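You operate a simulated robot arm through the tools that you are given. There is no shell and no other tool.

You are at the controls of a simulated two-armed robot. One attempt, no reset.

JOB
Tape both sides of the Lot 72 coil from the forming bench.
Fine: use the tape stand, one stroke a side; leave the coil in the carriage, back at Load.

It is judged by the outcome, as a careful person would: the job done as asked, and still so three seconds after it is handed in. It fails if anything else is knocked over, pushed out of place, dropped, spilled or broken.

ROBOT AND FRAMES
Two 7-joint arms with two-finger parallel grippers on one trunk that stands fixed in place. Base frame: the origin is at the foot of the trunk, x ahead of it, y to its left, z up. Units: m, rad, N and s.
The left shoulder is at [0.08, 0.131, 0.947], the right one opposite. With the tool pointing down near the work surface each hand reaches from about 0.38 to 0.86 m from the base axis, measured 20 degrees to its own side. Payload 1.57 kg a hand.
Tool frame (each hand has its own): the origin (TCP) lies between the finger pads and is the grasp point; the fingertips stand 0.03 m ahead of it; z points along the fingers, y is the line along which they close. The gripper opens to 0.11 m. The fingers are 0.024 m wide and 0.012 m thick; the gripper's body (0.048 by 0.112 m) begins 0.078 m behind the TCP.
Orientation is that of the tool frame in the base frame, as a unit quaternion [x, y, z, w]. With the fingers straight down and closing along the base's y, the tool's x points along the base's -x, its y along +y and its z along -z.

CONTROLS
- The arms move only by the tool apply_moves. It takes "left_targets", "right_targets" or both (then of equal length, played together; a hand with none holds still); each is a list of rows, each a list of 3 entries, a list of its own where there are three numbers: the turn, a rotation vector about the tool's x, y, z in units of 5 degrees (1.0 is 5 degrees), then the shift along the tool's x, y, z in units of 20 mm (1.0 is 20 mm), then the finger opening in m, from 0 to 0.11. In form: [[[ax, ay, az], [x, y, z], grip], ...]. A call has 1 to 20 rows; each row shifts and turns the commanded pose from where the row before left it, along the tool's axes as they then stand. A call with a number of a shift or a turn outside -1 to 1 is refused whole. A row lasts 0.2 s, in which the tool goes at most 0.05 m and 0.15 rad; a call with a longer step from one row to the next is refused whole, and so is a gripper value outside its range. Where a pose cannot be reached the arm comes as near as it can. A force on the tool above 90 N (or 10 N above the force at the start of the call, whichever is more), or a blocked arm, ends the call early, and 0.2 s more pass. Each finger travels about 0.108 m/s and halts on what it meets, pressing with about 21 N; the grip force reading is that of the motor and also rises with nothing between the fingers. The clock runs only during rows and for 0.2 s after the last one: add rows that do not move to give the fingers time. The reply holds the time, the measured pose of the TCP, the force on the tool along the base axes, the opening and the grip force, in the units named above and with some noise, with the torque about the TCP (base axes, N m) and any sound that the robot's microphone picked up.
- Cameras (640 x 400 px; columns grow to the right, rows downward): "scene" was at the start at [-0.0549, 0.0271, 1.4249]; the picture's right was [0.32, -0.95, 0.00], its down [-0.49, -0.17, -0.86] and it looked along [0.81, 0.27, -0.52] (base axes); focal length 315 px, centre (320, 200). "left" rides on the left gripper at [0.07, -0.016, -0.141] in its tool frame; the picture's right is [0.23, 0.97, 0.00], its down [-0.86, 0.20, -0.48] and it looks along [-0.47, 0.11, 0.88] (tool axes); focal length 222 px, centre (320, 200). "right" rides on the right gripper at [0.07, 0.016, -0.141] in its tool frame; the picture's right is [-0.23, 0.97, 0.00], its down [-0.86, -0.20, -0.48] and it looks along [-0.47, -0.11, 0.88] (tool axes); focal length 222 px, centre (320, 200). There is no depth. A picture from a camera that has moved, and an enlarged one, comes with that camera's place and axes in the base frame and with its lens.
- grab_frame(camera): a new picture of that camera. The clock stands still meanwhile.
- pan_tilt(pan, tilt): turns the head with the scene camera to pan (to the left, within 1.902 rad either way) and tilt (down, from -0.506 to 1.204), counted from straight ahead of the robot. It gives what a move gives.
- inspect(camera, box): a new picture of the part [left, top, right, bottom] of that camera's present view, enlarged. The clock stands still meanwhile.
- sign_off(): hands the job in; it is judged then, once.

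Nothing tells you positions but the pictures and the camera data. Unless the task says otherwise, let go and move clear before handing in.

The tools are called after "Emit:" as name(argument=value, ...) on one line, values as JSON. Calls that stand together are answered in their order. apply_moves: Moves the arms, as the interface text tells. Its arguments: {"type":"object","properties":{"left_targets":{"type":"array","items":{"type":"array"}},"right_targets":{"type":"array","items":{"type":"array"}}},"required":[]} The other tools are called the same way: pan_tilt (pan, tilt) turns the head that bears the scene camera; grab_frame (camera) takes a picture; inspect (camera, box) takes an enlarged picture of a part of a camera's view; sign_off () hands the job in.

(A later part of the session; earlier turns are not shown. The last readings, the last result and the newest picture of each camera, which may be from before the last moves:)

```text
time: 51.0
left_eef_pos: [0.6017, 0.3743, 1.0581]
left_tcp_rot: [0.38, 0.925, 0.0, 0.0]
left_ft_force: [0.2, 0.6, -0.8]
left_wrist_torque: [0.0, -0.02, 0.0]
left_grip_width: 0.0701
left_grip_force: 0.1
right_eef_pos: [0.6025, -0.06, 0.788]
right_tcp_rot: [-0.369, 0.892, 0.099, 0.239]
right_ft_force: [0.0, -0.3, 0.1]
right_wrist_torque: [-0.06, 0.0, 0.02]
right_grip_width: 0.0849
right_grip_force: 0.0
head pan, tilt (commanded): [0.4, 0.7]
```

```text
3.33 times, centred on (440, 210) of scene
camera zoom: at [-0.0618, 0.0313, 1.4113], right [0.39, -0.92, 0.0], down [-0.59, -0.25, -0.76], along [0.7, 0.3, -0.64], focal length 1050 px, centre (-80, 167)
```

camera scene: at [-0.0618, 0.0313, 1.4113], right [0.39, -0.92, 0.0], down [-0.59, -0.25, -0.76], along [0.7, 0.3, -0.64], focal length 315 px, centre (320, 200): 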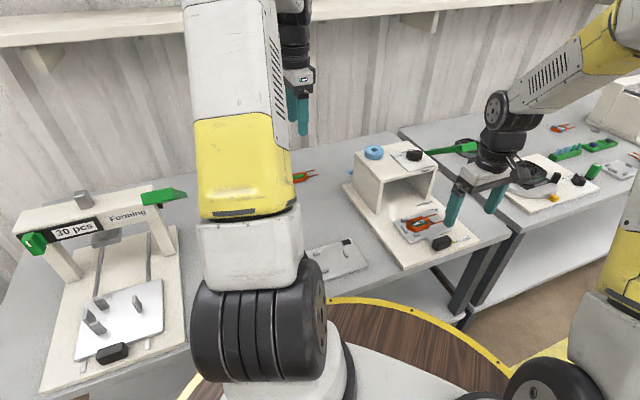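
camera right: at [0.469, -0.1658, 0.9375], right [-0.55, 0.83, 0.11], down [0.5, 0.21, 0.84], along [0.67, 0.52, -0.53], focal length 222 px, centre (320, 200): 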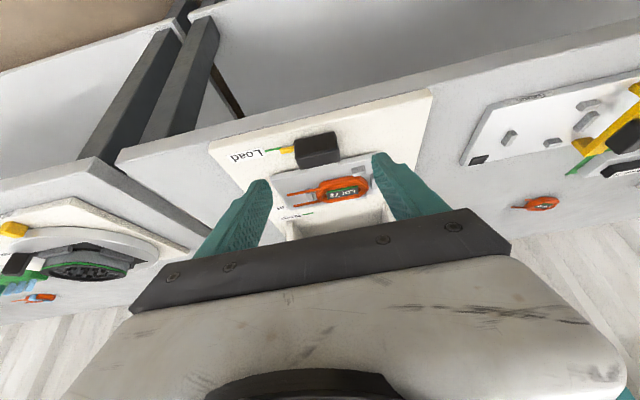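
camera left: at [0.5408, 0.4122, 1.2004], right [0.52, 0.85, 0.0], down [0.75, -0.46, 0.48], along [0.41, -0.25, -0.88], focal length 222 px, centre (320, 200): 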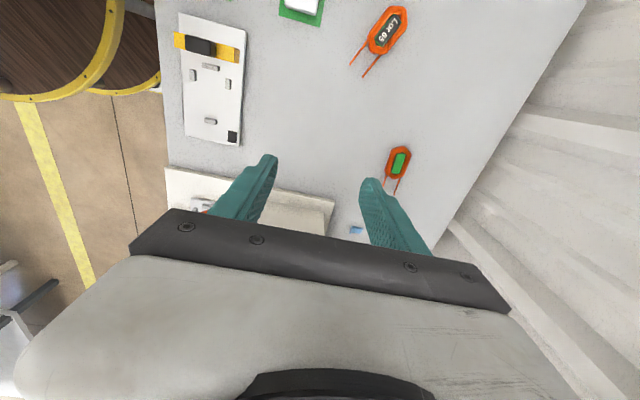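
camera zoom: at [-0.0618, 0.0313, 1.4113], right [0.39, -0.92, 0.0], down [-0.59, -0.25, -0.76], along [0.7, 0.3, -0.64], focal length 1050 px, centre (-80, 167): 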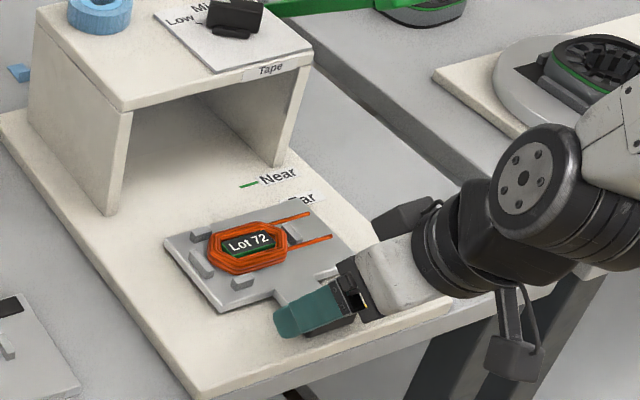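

Emit:
apply_moves(right_targets=[[[0, 0, 0], [0, 0, 0.4], 0.085], [[0, 0, 0], [0, 0, 0], 0.085]])

Emit:
inspect(camera="right", box=[230, 110, 420, 240])

```text
time: 51.6
left_eef_pos: [0.6017, 0.3749, 1.0568]
left_tcp_rot: [0.381, 0.925, 0.0, 0.0]
left_ft_force: [-0.5, -0.1, -0.7]
left_wrist_torque: [0.01, 0.02, 0.03]
left_grip_width: 0.0701
left_grip_force: 0.0
right_eef_pos: [0.6043, -0.0579, 0.7807]
right_tcp_rot: [-0.37, 0.892, 0.1, 0.239]
right_ft_force: [-0.3, -0.4, 0.1]
right_wrist_torque: [0.03, 0.01, -0.01]
right_grip_width: 0.0852
right_grip_force: 0.0
head pan, tilt (commanded): [0.4, 0.7]
```

```text
3.08 times, centred on (325, 175) of right
camera zoom: at [0.5009, -0.1402, 0.8667], right [-0.55, 0.83, 0.11], down [0.5, 0.21, 0.84], along [0.67, 0.52, -0.53], focal length 684 px, centre (305, 277)
```

zoom: 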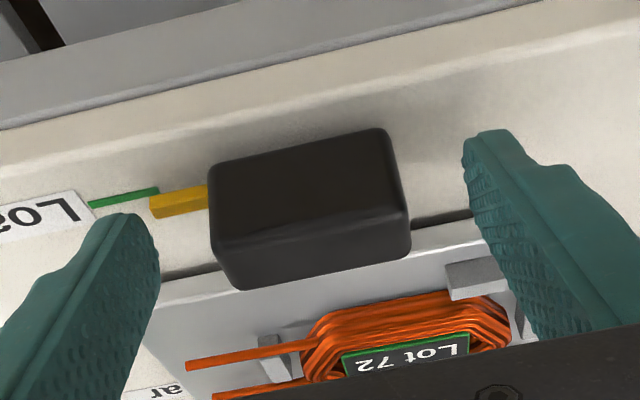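

Fingers straddle the knob ends evenly; closing on it gently.

Emit:
apply_moves(right_targets=[[[0, 0, 0], [0, 0, 0], 0.07], [[0, 0, 0], [0, 0, 0], 0.06], [[0, 0, 0], [0, 0, 0], 0.055], [[0, 0, 0], [0, 0, 0], 0.05], [[0, 0, 0], [0, 0, 0], 0.045], [[0, 0, 0], [0, 0, 0], 0.04], [[0, 0, 0], [0, 0, 0], 0.035]])

Emit:
inspect(camera="right", box=[230, 110, 420, 240])

Emit:
inspect(camera="scene", box=[380, 150, 500, 270])

```text
time: 53.2
left_eef_pos: [0.6014, 0.3758, 1.0585]
left_tcp_rot: [0.38, 0.925, 0.0, 0.0]
left_ft_force: [-1.2, 0.2, -0.7]
left_wrist_torque: [0.01, 0.01, 0.0]
left_grip_width: 0.0701
left_grip_force: 0.1
right_eef_pos: [0.6045, -0.0583, 0.7802]
right_tcp_rot: [-0.369, 0.893, 0.1, 0.238]
right_ft_force: [-4.0, 5.1, 0.5]
right_wrist_torque: [0.24, 0.24, 0.1]
right_grip_width: 0.0501
right_grip_force: 45.3
head pan, tilt (commanded): [0.4, 0.7]
```

```text
3.08 times, centred on (325, 175) of right
camera zoom: at [0.5004, -0.1396, 0.8668], right [-0.55, 0.83, 0.11], down [0.5, 0.21, 0.84], along [0.67, 0.52, -0.53], focal length 684 px, centre (305, 277)
```

zoom: 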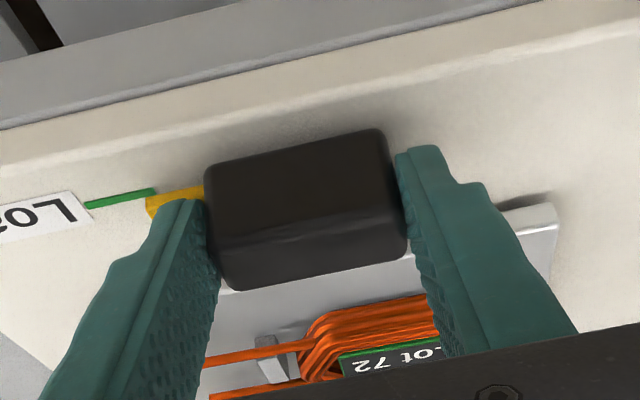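

```text
3.33 times, centred on (440, 210) of scene
camera zoom: at [-0.062, 0.0315, 1.4113], right [0.39, -0.92, 0.0], down [-0.59, -0.25, -0.76], along [0.7, 0.3, -0.64], focal length 1050 px, centre (-80, 167)
```

zoom: 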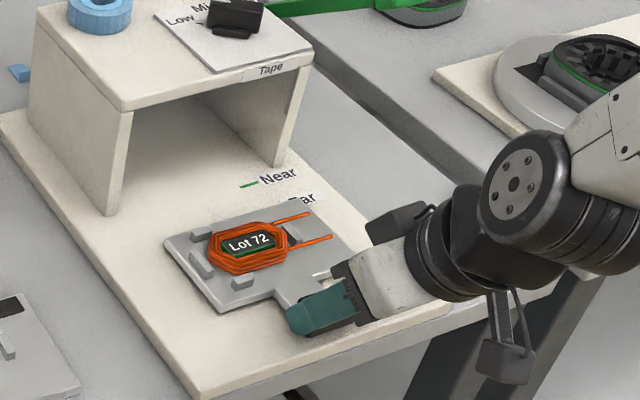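

The knob is held. Reference for alignment: the Load line meets the pointer at a fixed spot in this hand camera. I'll slide the carriage 40 mm inward as a test and check force, coil and sound.

Emit:
apply_moves(right_targets=[[[0, 0, 0], [-0.217, 0, 0.125], 0.035], [[0, 0, 0], [-0.434, 0, 0.249], 0.035], [[0, 0, 0], [-0.434, 0, 0.249], 0.035], [[0, 0, 0], [-0.434, 0, 0.249], 0.035], [[0, 0, 0], [-0.217, 0, 0.125], 0.035], [[0, 0, 0], [0, 0, 0], 0.035]])

Emit:
inspect(camera="right", box=[230, 110, 420, 240])

Emit:
inspect(camera="scene", box=[360, 130, 500, 270])

```text
time: 54.6
left_eef_pos: [0.6018, 0.3755, 1.0591]
left_tcp_rot: [0.381, 0.925, 0.0, -0.001]
left_ft_force: [-0.6, 0.2, -0.2]
left_wrist_torque: [0.01, -0.04, 0.04]
left_grip_width: 0.07
left_grip_force: 0.1
right_eef_pos: [0.6311, -0.0304, 0.7794]
right_tcp_rot: [-0.37, 0.892, 0.099, 0.24]
right_ft_force: [-7.1, 6.6, 3.8]
right_wrist_torque: [-0.71, 1.16, 0.18]
right_grip_width: 0.0497
right_grip_force: 45.0
head pan, tilt (commanded): [0.4, 0.7]
```

```text
3.08 times, centred on (325, 175) of right
camera zoom: at [0.528, -0.1119, 0.8668], right [-0.55, 0.83, 0.11], down [0.5, 0.21, 0.84], along [0.67, 0.52, -0.53], focal length 684 px, centre (305, 277)
```

zoom: 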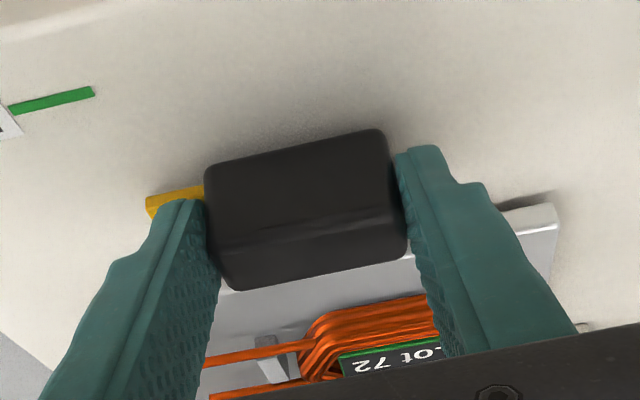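

```text
2.86 times, centred on (430, 200) of scene
camera zoom: at [-0.0621, 0.0316, 1.4113], right [0.39, -0.92, 0.0], down [-0.59, -0.25, -0.76], along [0.7, 0.3, -0.64], focal length 900 px, centre (6, 200)
```

zoom: 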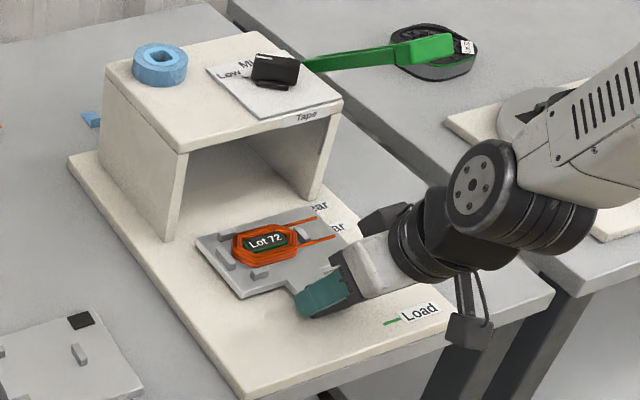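

The carriage slides freely and the coil rides with it. Continuing toward Far, stopping a little short to check alignment.

Emit:
apply_moves(right_targets=[[[0, 0, 0], [-0.26, 0.02, 0.15], 0.035], [[0, 0, 0], [-0.52, 0.02, 0.299], 0.035], [[0, 0, 0], [-0.52, 0.02, 0.299], 0.035], [[0, 0, 0], [-0.52, 0.02, 0.299], 0.035], [[0, 0, 0], [-0.52, 0, 0.299], 0.035], [[0, 0, 0], [-0.52, 0, 0.299], 0.035], [[0, 0, 0], [-0.26, 0, 0.15], 0.035], [[0, 0, 0], [0, 0, 0], 0.035]])

Emit:
inspect(camera="right", box=[230, 110, 420, 240])

Emit:
inspect(camera="scene", box=[360, 130, 500, 270])

```text
time: 56.4
left_eef_pos: [0.6029, 0.3751, 1.0583]
left_tcp_rot: [0.381, 0.925, 0.0, 0.0]
left_ft_force: [-0.1, 0.0, 0.1]
left_wrist_torque: [-0.01, -0.01, -0.03]
left_grip_width: 0.07
left_grip_force: 0.1
right_eef_pos: [0.6826, 0.0203, 0.7796]
right_tcp_rot: [-0.369, 0.893, 0.099, 0.238]
right_ft_force: [-2.7, -0.5, -12.6]
right_wrist_torque: [-0.57, -0.1, -0.09]
right_grip_width: 0.0499
right_grip_force: 45.1
head pan, tilt (commanded): [0.4, 0.7]
```

```text
3.08 times, centred on (325, 175) of right
camera zoom: at [0.5782, -0.0615, 0.867], right [-0.55, 0.83, 0.11], down [0.5, 0.21, 0.84], along [0.67, 0.52, -0.53], focal length 684 px, centre (305, 277)
```

zoom: 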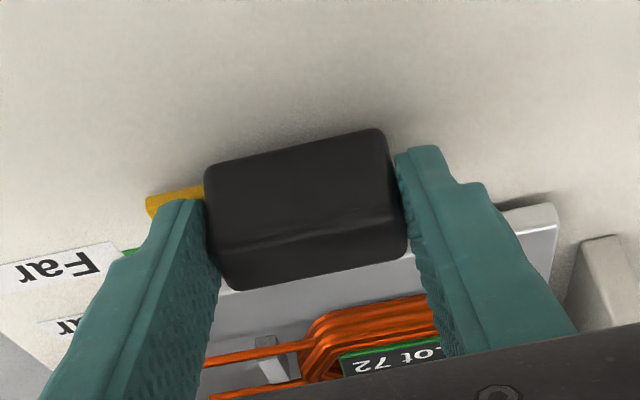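

```text
2.86 times, centred on (430, 200) of scene
camera zoom: at [-0.0615, 0.0314, 1.4113], right [0.39, -0.92, 0.0], down [-0.59, -0.25, -0.76], along [0.7, 0.3, -0.64], focal length 900 px, centre (6, 200)
```

zoom: 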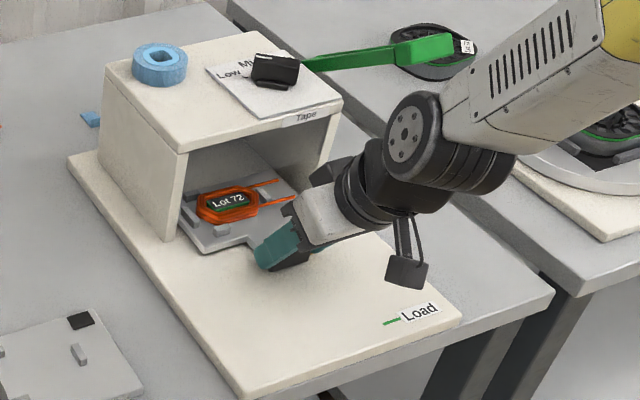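

The Far line is 25 mm ahead of the pointer by this view. I'll bring the pointer onto Far and dwell briefly, listening for the head.

Emit:
apply_moves(right_targets=[[[0, 0, 0], [-0.235, 0, 0.193], 0.035], [[0, 0, 0], [-0.322, 0, 0.243], 0.035], [[0, 0, 0], [-0.303, 0, 0.174], 0.035], [[0, 0, 0], [-0.173, 0, 0.1], 0.035], [[0, 0, 0], [0, 0, 0], 0.035], [[0, 0, 0], [0, 0, 0], 0.035]])

Emit:
inspect(camera="right", box=[230, 110, 420, 240])

Emit:
inspect(camera="scene", box=[360, 130, 500, 270])

```text
time: 57.8
left_eef_pos: [0.6011, 0.3756, 1.0582]
left_tcp_rot: [0.38, 0.925, 0.0, 0.0]
left_ft_force: [-0.1, -0.1, -0.1]
left_wrist_torque: [0.01, -0.01, -0.02]
left_grip_width: 0.0698
left_grip_force: 0.1
right_eef_pos: [0.7008, 0.0383, 0.7799]
right_tcp_rot: [-0.37, 0.892, 0.099, 0.241]
right_ft_force: [0.4, 0.4, 4.6]
right_wrist_torque: [0.69, -0.75, 0.34]
right_grip_width: 0.0498
right_grip_force: 44.6
head pan, tilt (commanded): [0.4, 0.7]
```

```text
3.08 times, centred on (325, 175) of right
camera zoom: at [0.5965, -0.0429, 0.8664], right [-0.55, 0.83, 0.11], down [0.49, 0.21, 0.84], along [0.67, 0.52, -0.53], focal length 684 px, centre (305, 277)
```

zoom: 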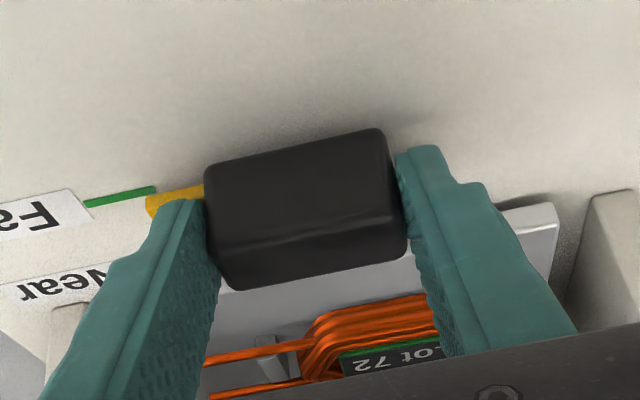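

```text
2.86 times, centred on (430, 200) of scene
camera zoom: at [-0.062, 0.0313, 1.4113], right [0.39, -0.92, 0.0], down [-0.59, -0.25, -0.76], along [0.7, 0.3, -0.64], focal length 900 px, centre (6, 200)
```

zoom: 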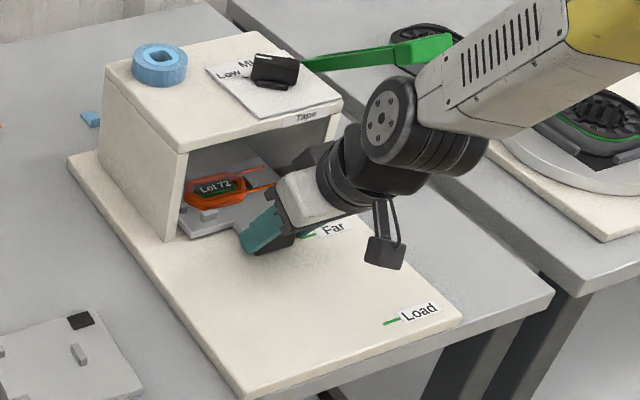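

The pointer is exactly on Far. I'll dwell a moment longer, then check the coil inside the tunnel for tape.

Emit:
apply_moves(right_targets=[[[0, 0, 0], [0, 0, 0], 0.035], [[0, 0, 0], [0, 0, 0], 0.035], [[0, 0, 0], [0, 0, 0], 0.035], [[0, 0, 0], [0, 0, 0], 0.035]])

Emit:
inspect(camera="scene", box=[410, 175, 470, 225])

Emit:
inspect(camera="right", box=[290, 170, 420, 240])

```text
time: 58.8
left_eef_pos: [0.6012, 0.3753, 1.0589]
left_tcp_rot: [0.381, 0.925, 0.0, 0.0]
left_ft_force: [-1.2, 0.5, 0.5]
left_wrist_torque: [0.01, 0.02, 0.01]
left_grip_width: 0.0699
left_grip_force: 0.1
right_eef_pos: [0.6994, 0.0391, 0.7794]
right_tcp_rot: [-0.369, 0.893, 0.098, 0.24]
right_ft_force: [4.4, -0.7, 11.7]
right_wrist_torque: [0.94, -1.06, 0.18]
right_grip_width: 0.05
right_grip_force: 44.9
head pan, tilt (commanded): [0.4, 0.7]
```

```text
8.00 times, centred on (440, 200) of scene
camera zoom: at [-0.0621, 0.0312, 1.4113], right [0.39, -0.92, 0.0], down [-0.59, -0.25, -0.76], along [0.7, 0.3, -0.64], focal length 2520 px, centre (-640, 200)
```

zoom: 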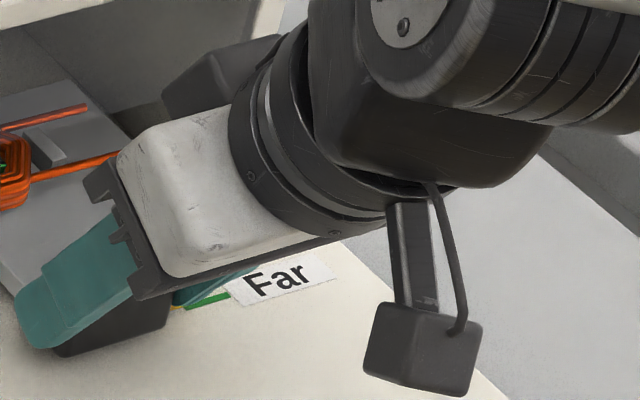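

```text
4.92 times, centred on (355, 205) of right
camera zoom: at [0.5963, -0.0431, 0.8664], right [-0.55, 0.83, 0.11], down [0.49, 0.21, 0.84], along [0.67, 0.52, -0.53], focal length 1094 px, centre (148, 175)
```

zoom: 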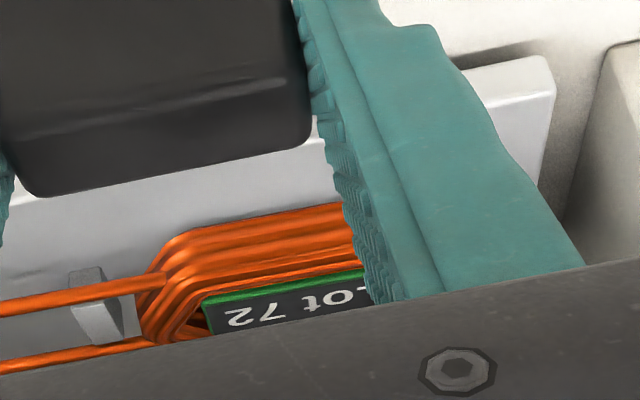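

Emit:
inspect(camera="scene", box=[385, 170, 445, 220])

```text
8.00 times, centred on (415, 195) of scene
camera zoom: at [-0.0621, 0.0312, 1.4113], right [0.39, -0.92, 0.0], down [-0.59, -0.25, -0.76], along [0.7, 0.3, -0.64], focal length 2520 px, centre (-440, 240)
```

zoom: 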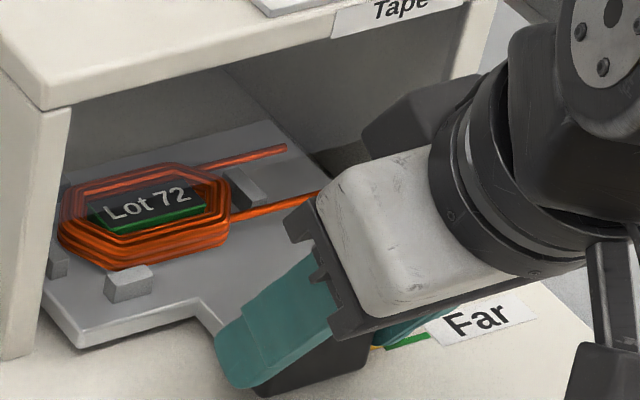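

The pointer is on Far but no tape has gone on, so the slide alone is not the "stroke". The green handle sticking out of the stand's right side looks like its stroke lever; I'll study it closely.

Emit:
pan_tilt(pan=0.0, tilt=0.5)

Emit:
grab_frame(camera="scene")

Emit:
grab_frame(camera="right")

```text
time: 59.7
left_eef_pos: [0.6021, 0.3748, 1.0591]
left_tcp_rot: [0.382, 0.924, 0.0, 0.0]
left_ft_force: [0.4, -0.9, -0.9]
left_wrist_torque: [0.0, -0.02, 0.01]
left_grip_width: 0.0703
left_grip_force: 0.0
right_eef_pos: [0.6997, 0.0378, 0.7796]
right_tcp_rot: [-0.37, 0.892, 0.099, 0.24]
right_ft_force: [5.1, -1.8, 16.4]
right_wrist_torque: [0.72, -0.74, 0.08]
right_grip_width: 0.0497
right_grip_force: 44.8
head pan, tilt (commanded): [0.0, 0.499]
```

```text
taken
camera scene: at [-0.0495, -0.0018, 1.429], right [0.0, -1.0, 0.0], down [-0.48, 0.0, -0.88], along [0.88, 0.0, -0.48], focal length 315 px, centre (320, 200)
```

scene: 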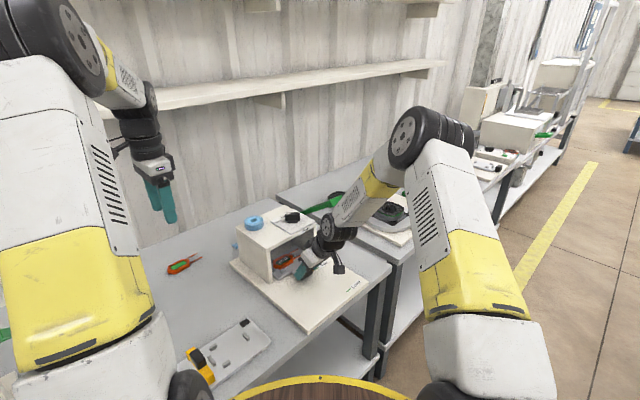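

```text
taken
camera right: at [0.5961, -0.0432, 0.8665], right [-0.55, 0.83, 0.11], down [0.49, 0.21, 0.84], along [0.67, 0.52, -0.53], focal length 222 px, centre (320, 200)
```

right: 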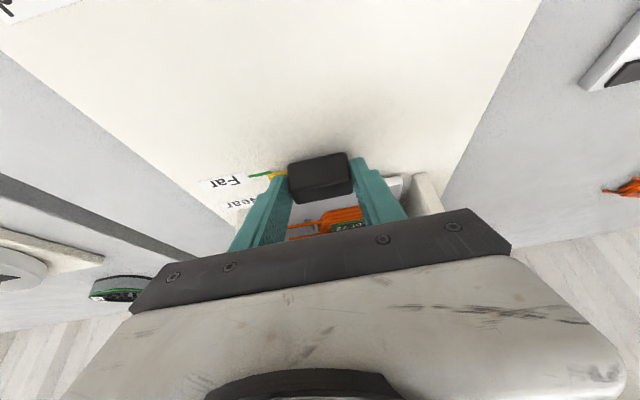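

The right arm blocks the view of the lever. I'll relieve the small vertical load, let go of the knob with the carriage parked on Far, and back the right hand off to look.

Emit:
apply_moves(right_targets=[[[0, 0, 0], [-0.025, 0, -0.043], 0.035], [[0, 0, 0], [0, 0, 0], 0.035], [[0, 0, 0], [0, 0, 0], 0.055], [[0, 0, 0], [0, 0, 0], 0.065], [[0, 0, 0], [0, 0, 0], 0.075], [[0, 0, 0], [0, 0, 0], 0.085], [[0, 0, 0], [0, 0, 0], 0.085]])

Emit:
inspect(camera="right", box=[230, 110, 420, 240])

```text
time: 61.3
left_eef_pos: [0.6017, 0.3744, 1.0591]
left_tcp_rot: [0.381, 0.925, -0.001, -0.002]
left_ft_force: [1.2, -0.3, -0.4]
left_wrist_torque: [0.02, -0.01, 0.01]
left_grip_width: 0.07
left_grip_force: 0.0
right_eef_pos: [0.7004, 0.0382, 0.7795]
right_tcp_rot: [-0.37, 0.892, 0.099, 0.239]
right_ft_force: [-0.3, -0.2, 0.0]
right_wrist_torque: [-0.02, 0.0, -0.04]
right_grip_width: 0.085
right_grip_force: 0.1
head pan, tilt (commanded): [0.0, 0.499]
```

```text
3.08 times, centred on (325, 175) of right
camera zoom: at [0.5959, -0.043, 0.8662], right [-0.55, 0.83, 0.11], down [0.5, 0.21, 0.84], along [0.67, 0.52, -0.53], focal length 684 px, centre (305, 277)
```

zoom: 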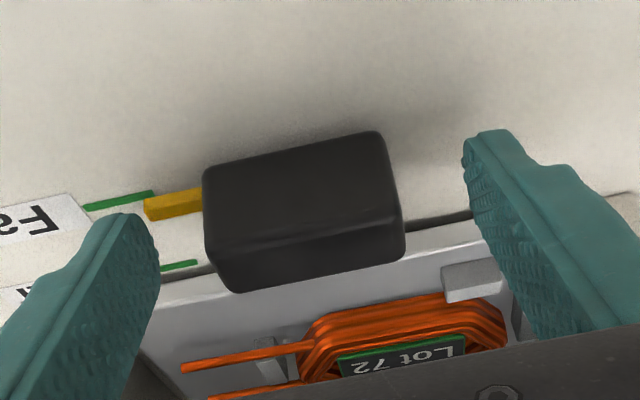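

The carriage stays on Far by itself. Retracting the right hand along its axis and up.

Emit:
apply_moves(right_targets=[[[0, 0, 0], [0, 0, -0.5], 0.085], [[0, 0, 0], [0, 0, -1], 0.085], [[0, 0, 0], [0, 0, -1], 0.085], [[0, 0, 0], [0, 0, -1], 0.085], [[0, 0, 0], [0, 0, -1], 0.085], [[0, 0, 0], [0, 0, -1], 0.085], [[0, 0, 0], [0, 0, -1], 0.085], [[0, 0, 0], [0.5, -0.5, -1], 0.085], [[0, 0, 0], [0.5, -1, -1], 0.085], [[0, 0, 0], [0.5, -1, -1], 0.085], [[0, 0, 0], [0, -1, -1], 0.085], [[0, 0, 0], [0, -1, -1], 0.085], [[0, 0, 0], [0, 0, -1], 0.085], [[0, 0, 0], [0, 0, 0], 0.085]])

Emit:
pan_tilt(pan=0.1, tilt=0.6)

Emit:
grab_frame(camera="scene")

Emit:
grab_frame(camera="right")

```text
time: 64.3
left_eef_pos: [0.6014, 0.3756, 1.0594]
left_tcp_rot: [0.381, 0.924, 0.0, 0.0]
left_ft_force: [0.0, 0.1, -0.5]
left_wrist_torque: [0.0, -0.01, 0.01]
left_grip_width: 0.0703
left_grip_force: 0.2
right_eef_pos: [0.657, -0.1318, 0.983]
right_tcp_rot: [-0.37, 0.892, 0.098, 0.239]
right_ft_force: [0.4, -0.2, 0.3]
right_wrist_torque: [0.0, -0.01, 0.03]
right_grip_width: 0.0851
right_grip_force: 0.0
head pan, tilt (commanded): [0.0, 0.499]
```

```text
time: 65.0
left_eef_pos: [0.6024, 0.3756, 1.0574]
left_tcp_rot: [0.381, 0.925, 0.0, 0.001]
left_ft_force: [0.0, 0.4, -0.2]
left_wrist_torque: [0.01, 0.05, 0.01]
left_grip_width: 0.0697
left_grip_force: 0.0
right_eef_pos: [0.6566, -0.1322, 0.9831]
right_tcp_rot: [-0.37, 0.892, 0.099, 0.239]
right_ft_force: [0.4, 0.3, -1.1]
right_wrist_torque: [-0.03, 0.01, -0.02]
right_grip_width: 0.0851
right_grip_force: 0.0
head pan, tilt (commanded): [0.099, 0.6]
```

```text
taken
camera scene: at [-0.0521, 0.007, 1.42], right [0.1, -1.0, 0.0], down [-0.56, -0.06, -0.83], along [0.82, 0.08, -0.56], focal length 315 px, centre (320, 200)
```

scene: 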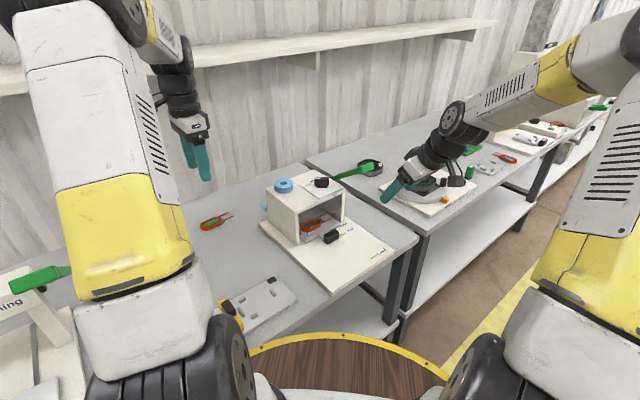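

```text
taken
camera right: at [0.5531, -0.213, 1.0693], right [-0.55, 0.83, 0.11], down [0.5, 0.21, 0.84], along [0.67, 0.52, -0.53], focal length 222 px, centre (320, 200)
```

right: 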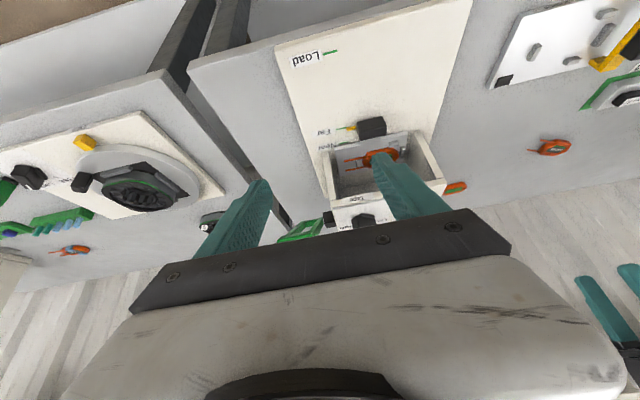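

Emit:
inspect(camera="scene", box=[260, 140, 400, 260])

Emit:
inspect(camera="right", box=[250, 100, 460, 260])

Emit:
inspect(camera="scene", box=[310, 150, 390, 210])

```text
3.33 times, centred on (330, 200) of scene
camera zoom: at [-0.0521, 0.007, 1.42], right [0.1, -1.0, 0.0], down [-0.56, -0.06, -0.83], along [0.82, 0.08, -0.56], focal length 1050 px, centre (287, 200)
```

zoom: 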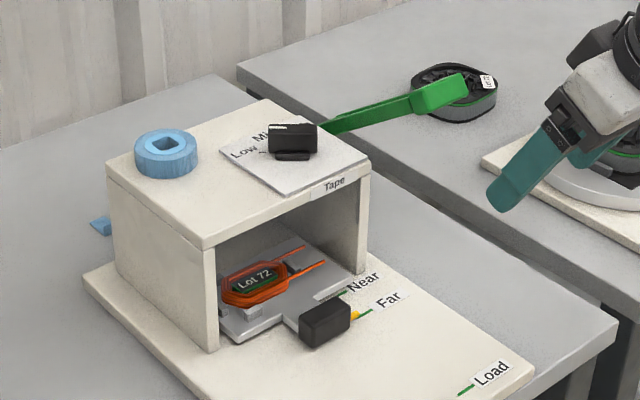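

```text
2.50 times, centred on (355, 180) of right
camera zoom: at [0.5531, -0.213, 1.0693], right [-0.55, 0.83, 0.11], down [0.5, 0.21, 0.84], along [0.67, 0.52, -0.53], focal length 555 px, centre (232, 250)
```

zoom: 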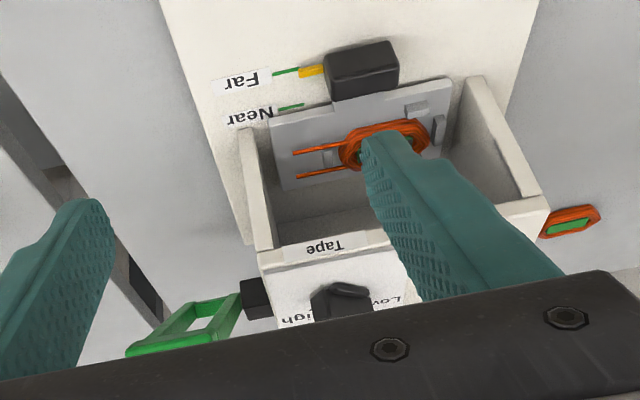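

```text
6.67 times, centred on (350, 180) of scene
camera zoom: at [-0.0521, 0.007, 1.42], right [0.1, -1.0, 0.0], down [-0.56, -0.06, -0.83], along [0.82, 0.08, -0.56], focal length 2100 px, centre (120, 333)
```

zoom: 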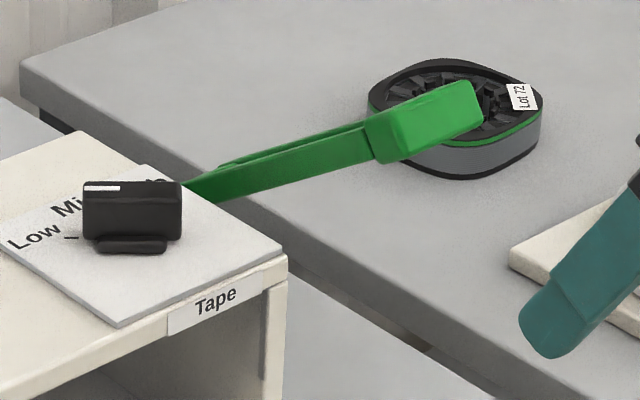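

The stroke lever is now clear: a green U-shaped handle hinged on the stand's right wall near (u≈0.66), its crossbar raised at about (0.835, −0.05, 0.935). The carriage waits on Far. I'll turn the right hand so its fingers can straddle the handle above and below.

Emit:
apply_moves(right_targets=[[[0, 0, 1], [0, 0, 0], 0.085], [[0, 0, 1], [0, 0, 0], 0.085], [[0, 0, 1], [0, 0, 0], 0.085], [[0, 0, 1], [0, 0, 0], 0.085], [[0, 0, 1], [0, 0, 0], 0.085], [[0, 0, 1], [0, 0, 0], 0.085], [[0, 0, 1], [0, 0, 0], 0.085], [[0, 0, 1], [0, 0, 0], 0.085], [[0, 0, 1], [0, 0, 0], 0.085], [[0, 0, 1], [0, 0, 0], 0.085], [[0, 0, 1], [0, 0, 0], 0.085], [[0, 0, 1], [0, 0, 0], 0.085], [[0, 0, 1], [0, 0, 0], 0.085], [[0, 0, 1], [0, 0, 0], 0.085], [[0, 0, 1], [0, 0, 0], 0.085], [[0, 0, 1], [0, 0, 0], 0.085], [[0, 0, 1], [0, 0, 0], 0.085], [[0, 0, 1], [0, 0, 0], 0.085], [[0, 0, 0], [0, 0, 0], 0.085]])

Emit:
grab_frame(camera="right")

Emit:
grab_frame(camera="scene")

```text
time: 69.0
left_eef_pos: [0.602, 0.3752, 1.0585]
left_tcp_rot: [0.38, 0.925, 0.0, 0.001]
left_ft_force: [0.0, -0.5, -0.1]
left_wrist_torque: [-0.03, 0.0, -0.01]
left_grip_width: 0.0699
left_grip_force: 0.0
right_eef_pos: [0.6572, -0.1315, 0.9808]
right_tcp_rot: [0.37, 0.892, 0.239, 0.099]
right_ft_force: [0.4, -0.5, 0.0]
right_wrist_torque: [0.02, 0.0, 0.02]
right_grip_width: 0.0849
right_grip_force: 0.0
head pan, tilt (commanded): [0.099, 0.6]
```

```text
taken
camera right: at [0.5681, -0.1221, 1.1104], right [0.76, 0.43, 0.49], down [0.31, -0.9, 0.31], along [0.57, -0.09, -0.81], focal length 222 px, centre (320, 200)
```

right: 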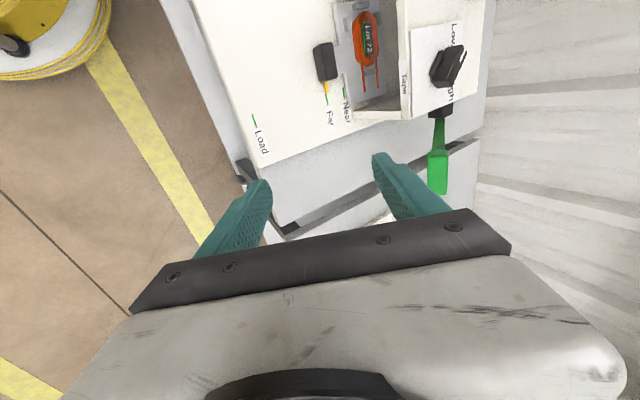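

```text
taken
camera scene: at [-0.0521, 0.007, 1.4199], right [0.1, -1.0, 0.0], down [-0.56, -0.06, -0.82], along [0.82, 0.08, -0.57], focal length 315 px, centre (320, 200)
```

scene: 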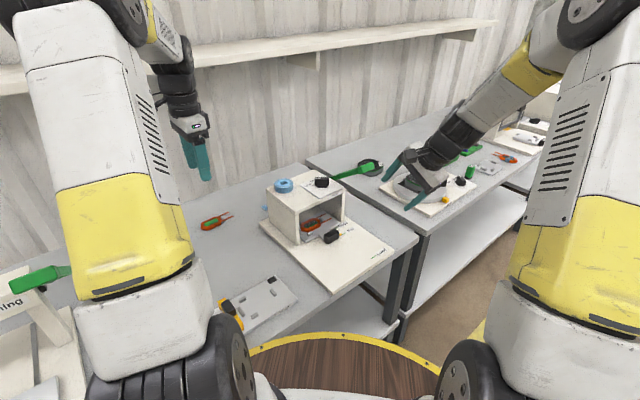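

Emit:
inspect(camera="right", box=[380, 60, 500, 210])

Emit:
inspect(camera="right", box=[300, 0, 480, 130])

Emit:
inspect(camera="scene", box=[310, 150, 390, 210])

```text
2.67 times, centred on (440, 135) of right
camera zoom: at [0.5681, -0.1221, 1.1104], right [0.76, 0.43, 0.49], down [0.31, -0.9, 0.31], along [0.57, -0.09, -0.81], focal length 592 px, centre (0, 373)
```

zoom: 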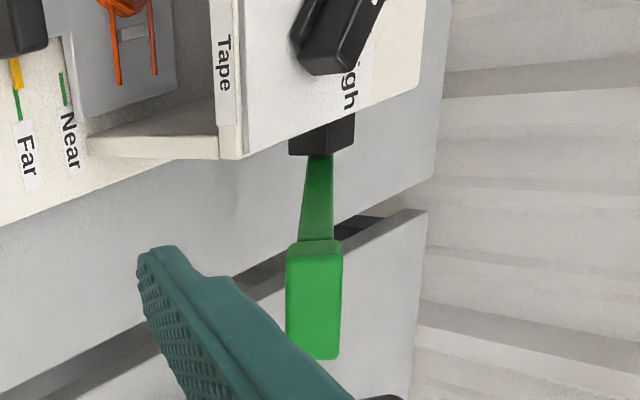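

```text
3.08 times, centred on (390, 65) of right
camera zoom: at [0.5681, -0.1221, 1.1104], right [0.76, 0.43, 0.49], down [0.31, -0.9, 0.31], along [0.57, -0.09, -0.81], focal length 684 px, centre (105, 615)
```

zoom: 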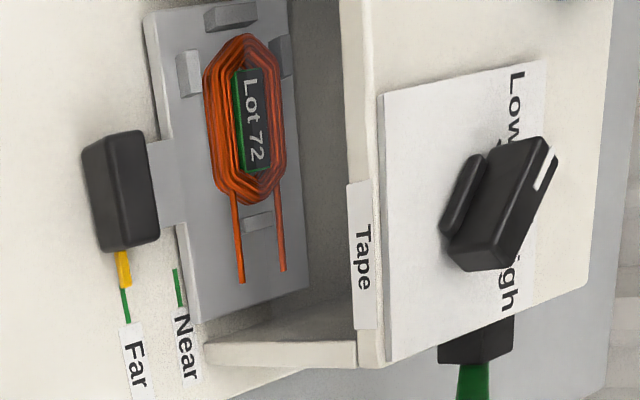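

```text
6.67 times, centred on (350, 180) of scene
camera zoom: at [-0.0521, 0.007, 1.4199], right [0.1, -1.0, 0.0], down [-0.56, -0.06, -0.82], along [0.82, 0.08, -0.57], focal length 2100 px, centre (120, 333)
```

zoom: 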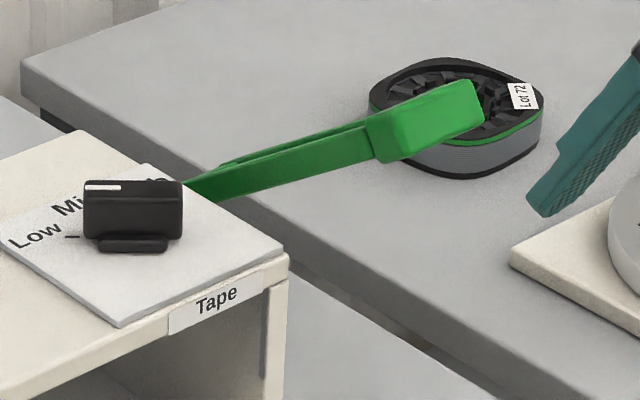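

The lever is now resolved: it pivots on the stand's right wall about the cross-axis, with the handle bar raised toward me near (0.835, −0.05, 0.94). I'll tilt the hand further and line up in front of the handle.

Emit:
apply_moves(right_targets=[[[-1, 0, 0], [0, 0, 0], 0.085], [[-1, 0, 0], [0, 0, 0], 0.08], [[-1, 0, 0], [0, 0, 0], 0.075], [[-1, 0, 0], [0, 0, 0], 0.07], [[-1, 0, 0], [0, 0, 0], 0.07], [[-1, 0, 0], [0, 0, 0], 0.07], [[-1, 0, 0], [0, 0, 0], 0.07], [[0, 0, 0], [-0.85, 0.52, 0.3], 0.07], [[0, 0, 0], [-0.85, 0.52, 0.3], 0.07], [[0, 0, 0], [-0.85, 0.52, 0.3], 0.07], [[0, 0, 0], [-0.85, 0.52, 0.3], 0.07], [[0, 0, 0], [0, 0, 0], 0.07]])

Emit:
grab_frame(camera="right")

Emit:
grab_frame(camera="scene")

```text
time: 71.5
left_eef_pos: [0.6013, 0.3749, 1.0576]
left_tcp_rot: [0.381, 0.925, -0.001, 0.0]
left_ft_force: [0.1, 0.3, 0.0]
left_wrist_torque: [-0.02, 0.0, -0.03]
left_grip_width: 0.0702
left_grip_force: 0.0
right_eef_pos: [0.7317, -0.1517, 1.0093]
right_tcp_rot: [0.323, 0.779, 0.496, 0.204]
right_ft_force: [-0.2, 0.1, -0.1]
right_wrist_torque: [0.01, 0.0, -0.02]
right_grip_width: 0.0699
right_grip_force: 0.0
head pan, tilt (commanded): [0.099, 0.6]
```

```text
taken
camera right: at [0.5974, -0.1885, 1.0822], right [0.45, 0.13, 0.88], down [0.24, -0.97, 0.02], along [0.86, 0.2, -0.47], focal length 222 px, centre (320, 200)
```

right: 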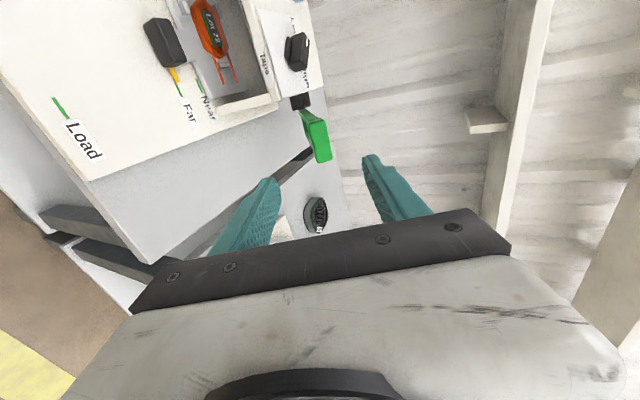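

```text
taken
camera scene: at [-0.0522, 0.007, 1.4199], right [0.1, -1.0, 0.0], down [-0.56, -0.06, -0.82], along [0.82, 0.08, -0.57], focal length 315 px, centre (320, 200)
```

scene: 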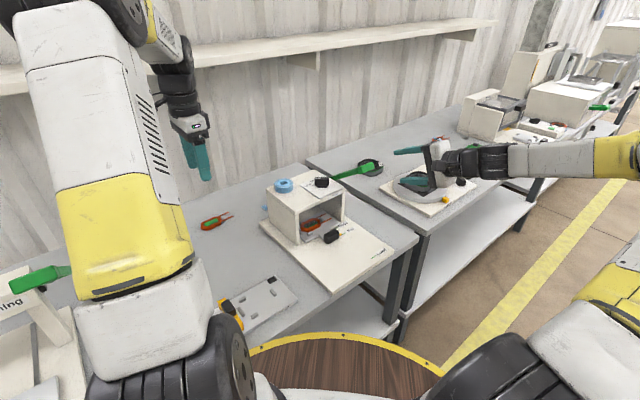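

Emit:
inspect(camera="right", box=[270, 70, 370, 190])

Emit:
inspect(camera="scene", box=[310, 130, 470, 230])

```text
3.33 times, centred on (320, 130) of right
camera zoom: at [0.5974, -0.1885, 1.0822], right [0.45, 0.13, 0.88], down [0.24, -0.97, 0.02], along [0.86, 0.2, -0.47], focal length 740 px, centre (320, 433)
```

zoom: 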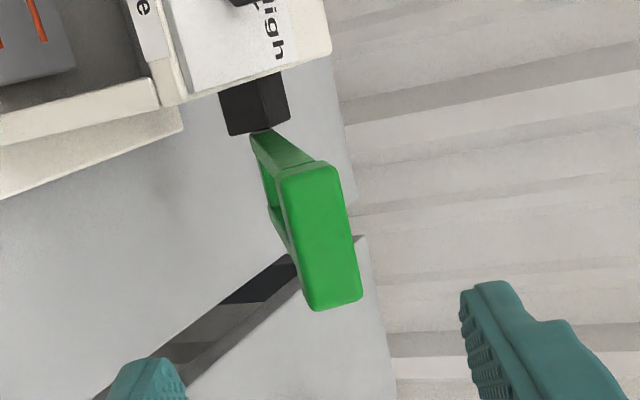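

```text
4.00 times, centred on (390, 180) of scene
camera zoom: at [-0.0522, 0.007, 1.4199], right [0.1, -1.0, 0.0], down [-0.56, -0.06, -0.82], along [0.82, 0.08, -0.57], focal length 1260 px, centre (40, 280)
```

zoom: 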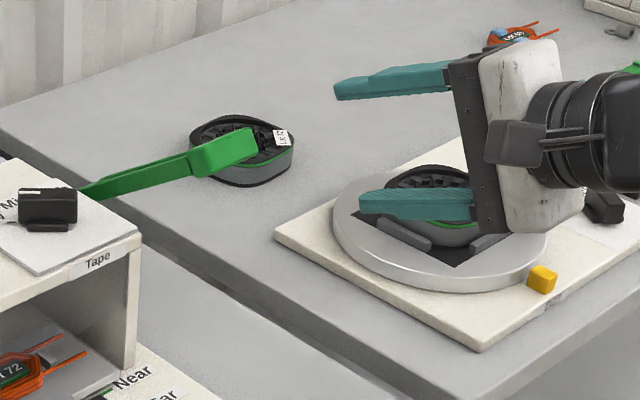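

The handle bar is dead ahead on the tool axis, about 0.157 m away, and centred sideways. Approaching so the open fingers come above and below it.

Emit:
apply_moves(right_targets=[[[0, 0, 0], [-0.04, 0, 1], 0.07], [[0, 0, 0], [0, 0, 1], 0.07], [[0, 0, 0], [0, 0, 1], 0.07], [[0, 0, 0], [0, 0, 1], 0.07], [[0, 0, 0], [0, 0, 1], 0.07], [[0, 0, 0], [0, 0, 1], 0.07], [[0, 0, 0], [0, 0, 0.6], 0.07], [[0, 0, 0], [0, 0, 0], 0.07]])

Emit:
grab_frame(camera="right")

Emit:
inspect(camera="right", box=[240, 90, 420, 230])

Emit:
inspect(camera="scene", box=[260, 130, 460, 260])

```text
time: 73.3
left_eef_pos: [0.6016, 0.3742, 1.0596]
left_tcp_rot: [0.381, 0.925, 0.0, 0.0]
left_ft_force: [0.0, -0.1, 0.2]
left_wrist_torque: [0.0, 0.01, 0.0]
left_grip_width: 0.0702
left_grip_force: 0.1
right_eef_pos: [0.8179, -0.0664, 0.9506]
right_tcp_rot: [0.323, 0.779, 0.497, 0.205]
right_ft_force: [-0.7, -0.3, 0.4]
right_wrist_torque: [-0.01, 0.0, -0.02]
right_grip_width: 0.07
right_grip_force: 0.0
head pan, tilt (commanded): [0.099, 0.6]
```

```text
taken
camera right: at [0.6834, -0.1032, 1.0243], right [0.45, 0.13, 0.88], down [0.24, -0.97, 0.02], along [0.86, 0.2, -0.47], focal length 222 px, centre (320, 200)
```

right: 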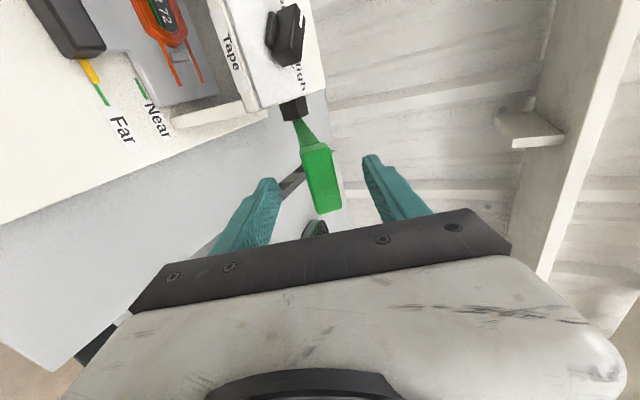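

```text
2.86 times, centred on (330, 160) of right
camera zoom: at [0.6834, -0.1032, 1.0243], right [0.45, 0.13, 0.88], down [0.24, -0.97, 0.02], along [0.86, 0.2, -0.47], focal length 635 px, centre (291, 314)
```

zoom: 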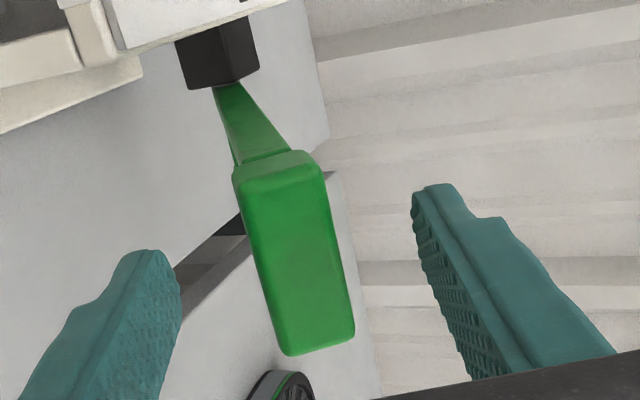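

```text
3.08 times, centred on (360, 195) of scene
camera zoom: at [-0.0521, 0.007, 1.4199], right [0.1, -1.0, 0.0], down [-0.56, -0.06, -0.82], along [0.82, 0.08, -0.57], focal length 969 px, centre (197, 215)
```

zoom: 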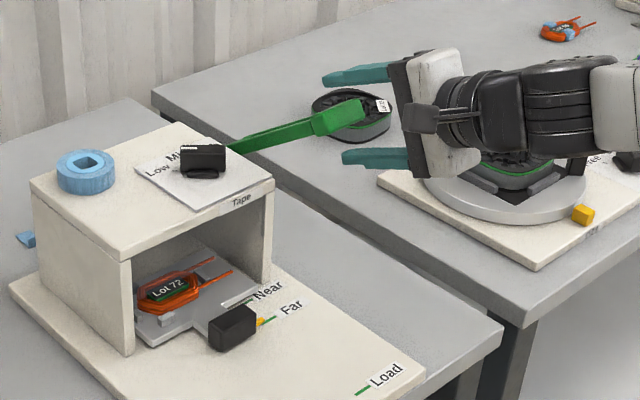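

The handle sits centred between the open fingers. I'll advance so they span the bar, then partly close to cage it loosely.

Emit:
apply_moves(right_targets=[[[0, 0, 0], [0, 0.05, 0.35], 0.07], [[0, 0, 0], [0, 0.03, 0.35], 0.06], [[0, 0, 0], [0, 0, 0], 0.05], [[0, 0, 0], [0, 0, 0], 0.042], [[0, 0, 0], [0, 0, 0], 0.042]])

Emit:
inspect(camera="right", box=[240, 90, 420, 230])

Emit:
inspect(camera="scene", box=[310, 140, 430, 220])

```text
time: 74.5
left_eef_pos: [0.6026, 0.3746, 1.0583]
left_tcp_rot: [0.381, 0.924, 0.0, 0.0]
left_ft_force: [0.7, 0.1, 0.2]
left_wrist_torque: [0.0, 0.02, 0.0]
left_grip_width: 0.0702
left_grip_force: 0.1
right_eef_pos: [0.8266, -0.0568, 0.947]
right_tcp_rot: [0.323, 0.779, 0.496, 0.206]
right_ft_force: [-0.6, 0.2, -0.3]
right_wrist_torque: [0.0, 0.04, 0.02]
right_grip_width: 0.0419
right_grip_force: 0.0
head pan, tilt (commanded): [0.099, 0.6]
```

```text
2.86 times, centred on (330, 160) of right
camera zoom: at [0.6916, -0.0937, 1.0202], right [0.45, 0.13, 0.88], down [0.24, -0.97, 0.02], along [0.86, 0.2, -0.47], focal length 635 px, centre (291, 314)
```

zoom: 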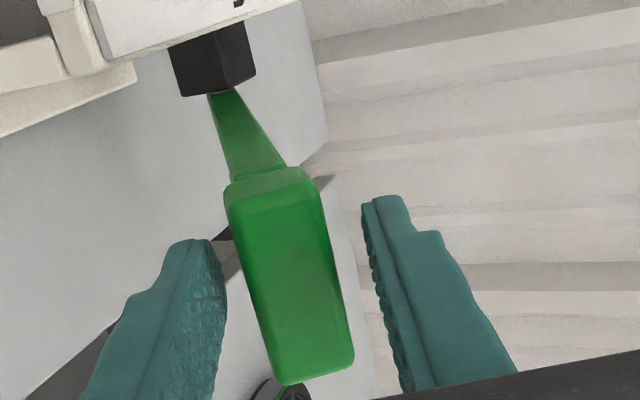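

```text
5.00 times, centred on (370, 180) of scene
camera zoom: at [-0.0521, 0.007, 1.4199], right [0.1, -1.0, 0.0], down [-0.56, -0.06, -0.82], along [0.82, 0.08, -0.57], focal length 1575 px, centre (70, 300)
```

zoom: 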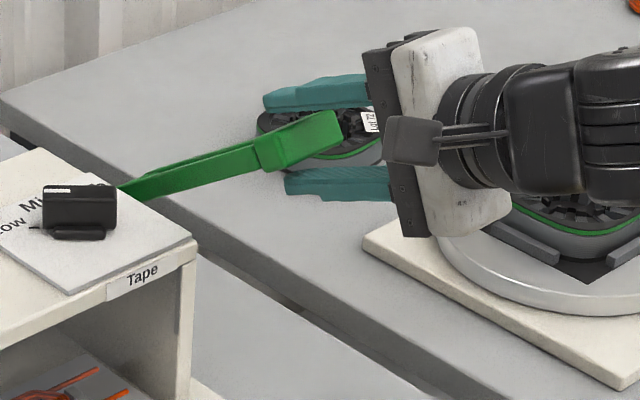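

The handle is caged. Starting the stroke: pressing down along the handle's arc in small steps.

Emit:
apply_moves(right_targets=[[[0, 0, 0], [0, -0.3, 0], 0.042], [[0, 0, 0], [0, -0.4, -0.05], 0.042], [[0, 0, 0], [0, -0.5, -0.06], 0.042], [[0, 0, 0], [0, -0.5, -0.03], 0.042], [[0, 0, 0], [0, -0.4, 0], 0.042], [[0, 0, 0], [0, 0, 0], 0.042]])

Emit:
inspect(camera="right", box=[240, 90, 420, 230])

Emit:
inspect(camera="scene", box=[290, 140, 430, 240])

```text
time: 76.0
left_eef_pos: [0.6025, 0.3757, 1.0581]
left_tcp_rot: [0.381, 0.925, 0.0, 0.001]
left_ft_force: [-0.9, 0.8, -0.4]
left_wrist_torque: [0.0, -0.03, -0.02]
left_grip_width: 0.0702
left_grip_force: 0.1
right_eef_pos: [0.8125, -0.0716, 0.9103]
right_tcp_rot: [0.323, 0.779, 0.496, 0.206]
right_ft_force: [0.6, -0.7, 0.4]
right_wrist_torque: [-0.01, -0.01, -0.01]
right_grip_width: 0.0425
right_grip_force: 0.7
head pan, tilt (commanded): [0.099, 0.6]
```

```text
2.86 times, centred on (330, 160) of right
camera zoom: at [0.6779, -0.1086, 0.9836], right [0.45, 0.13, 0.88], down [0.24, -0.97, 0.02], along [0.86, 0.2, -0.47], focal length 635 px, centre (291, 314)
```

zoom: 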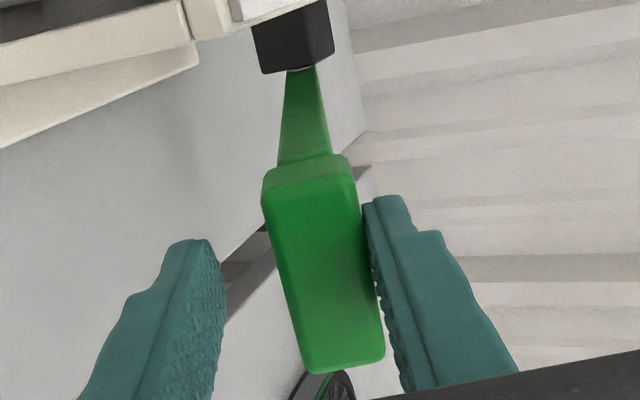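

```text
4.00 times, centred on (360, 190) of scene
camera zoom: at [-0.0521, 0.007, 1.4199], right [0.1, -1.0, 0.0], down [-0.56, -0.06, -0.82], along [0.82, 0.08, -0.57], focal length 1260 px, centre (160, 240)
```

zoom: 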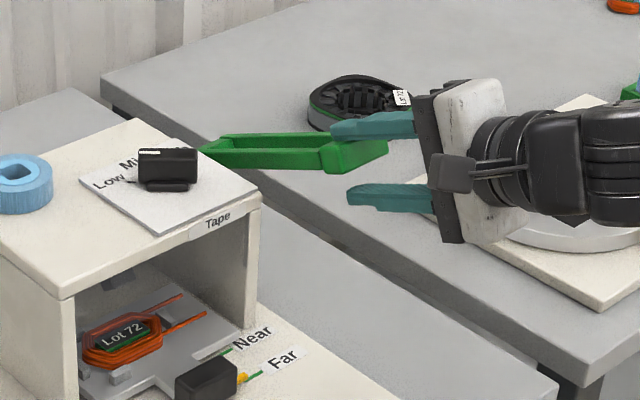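

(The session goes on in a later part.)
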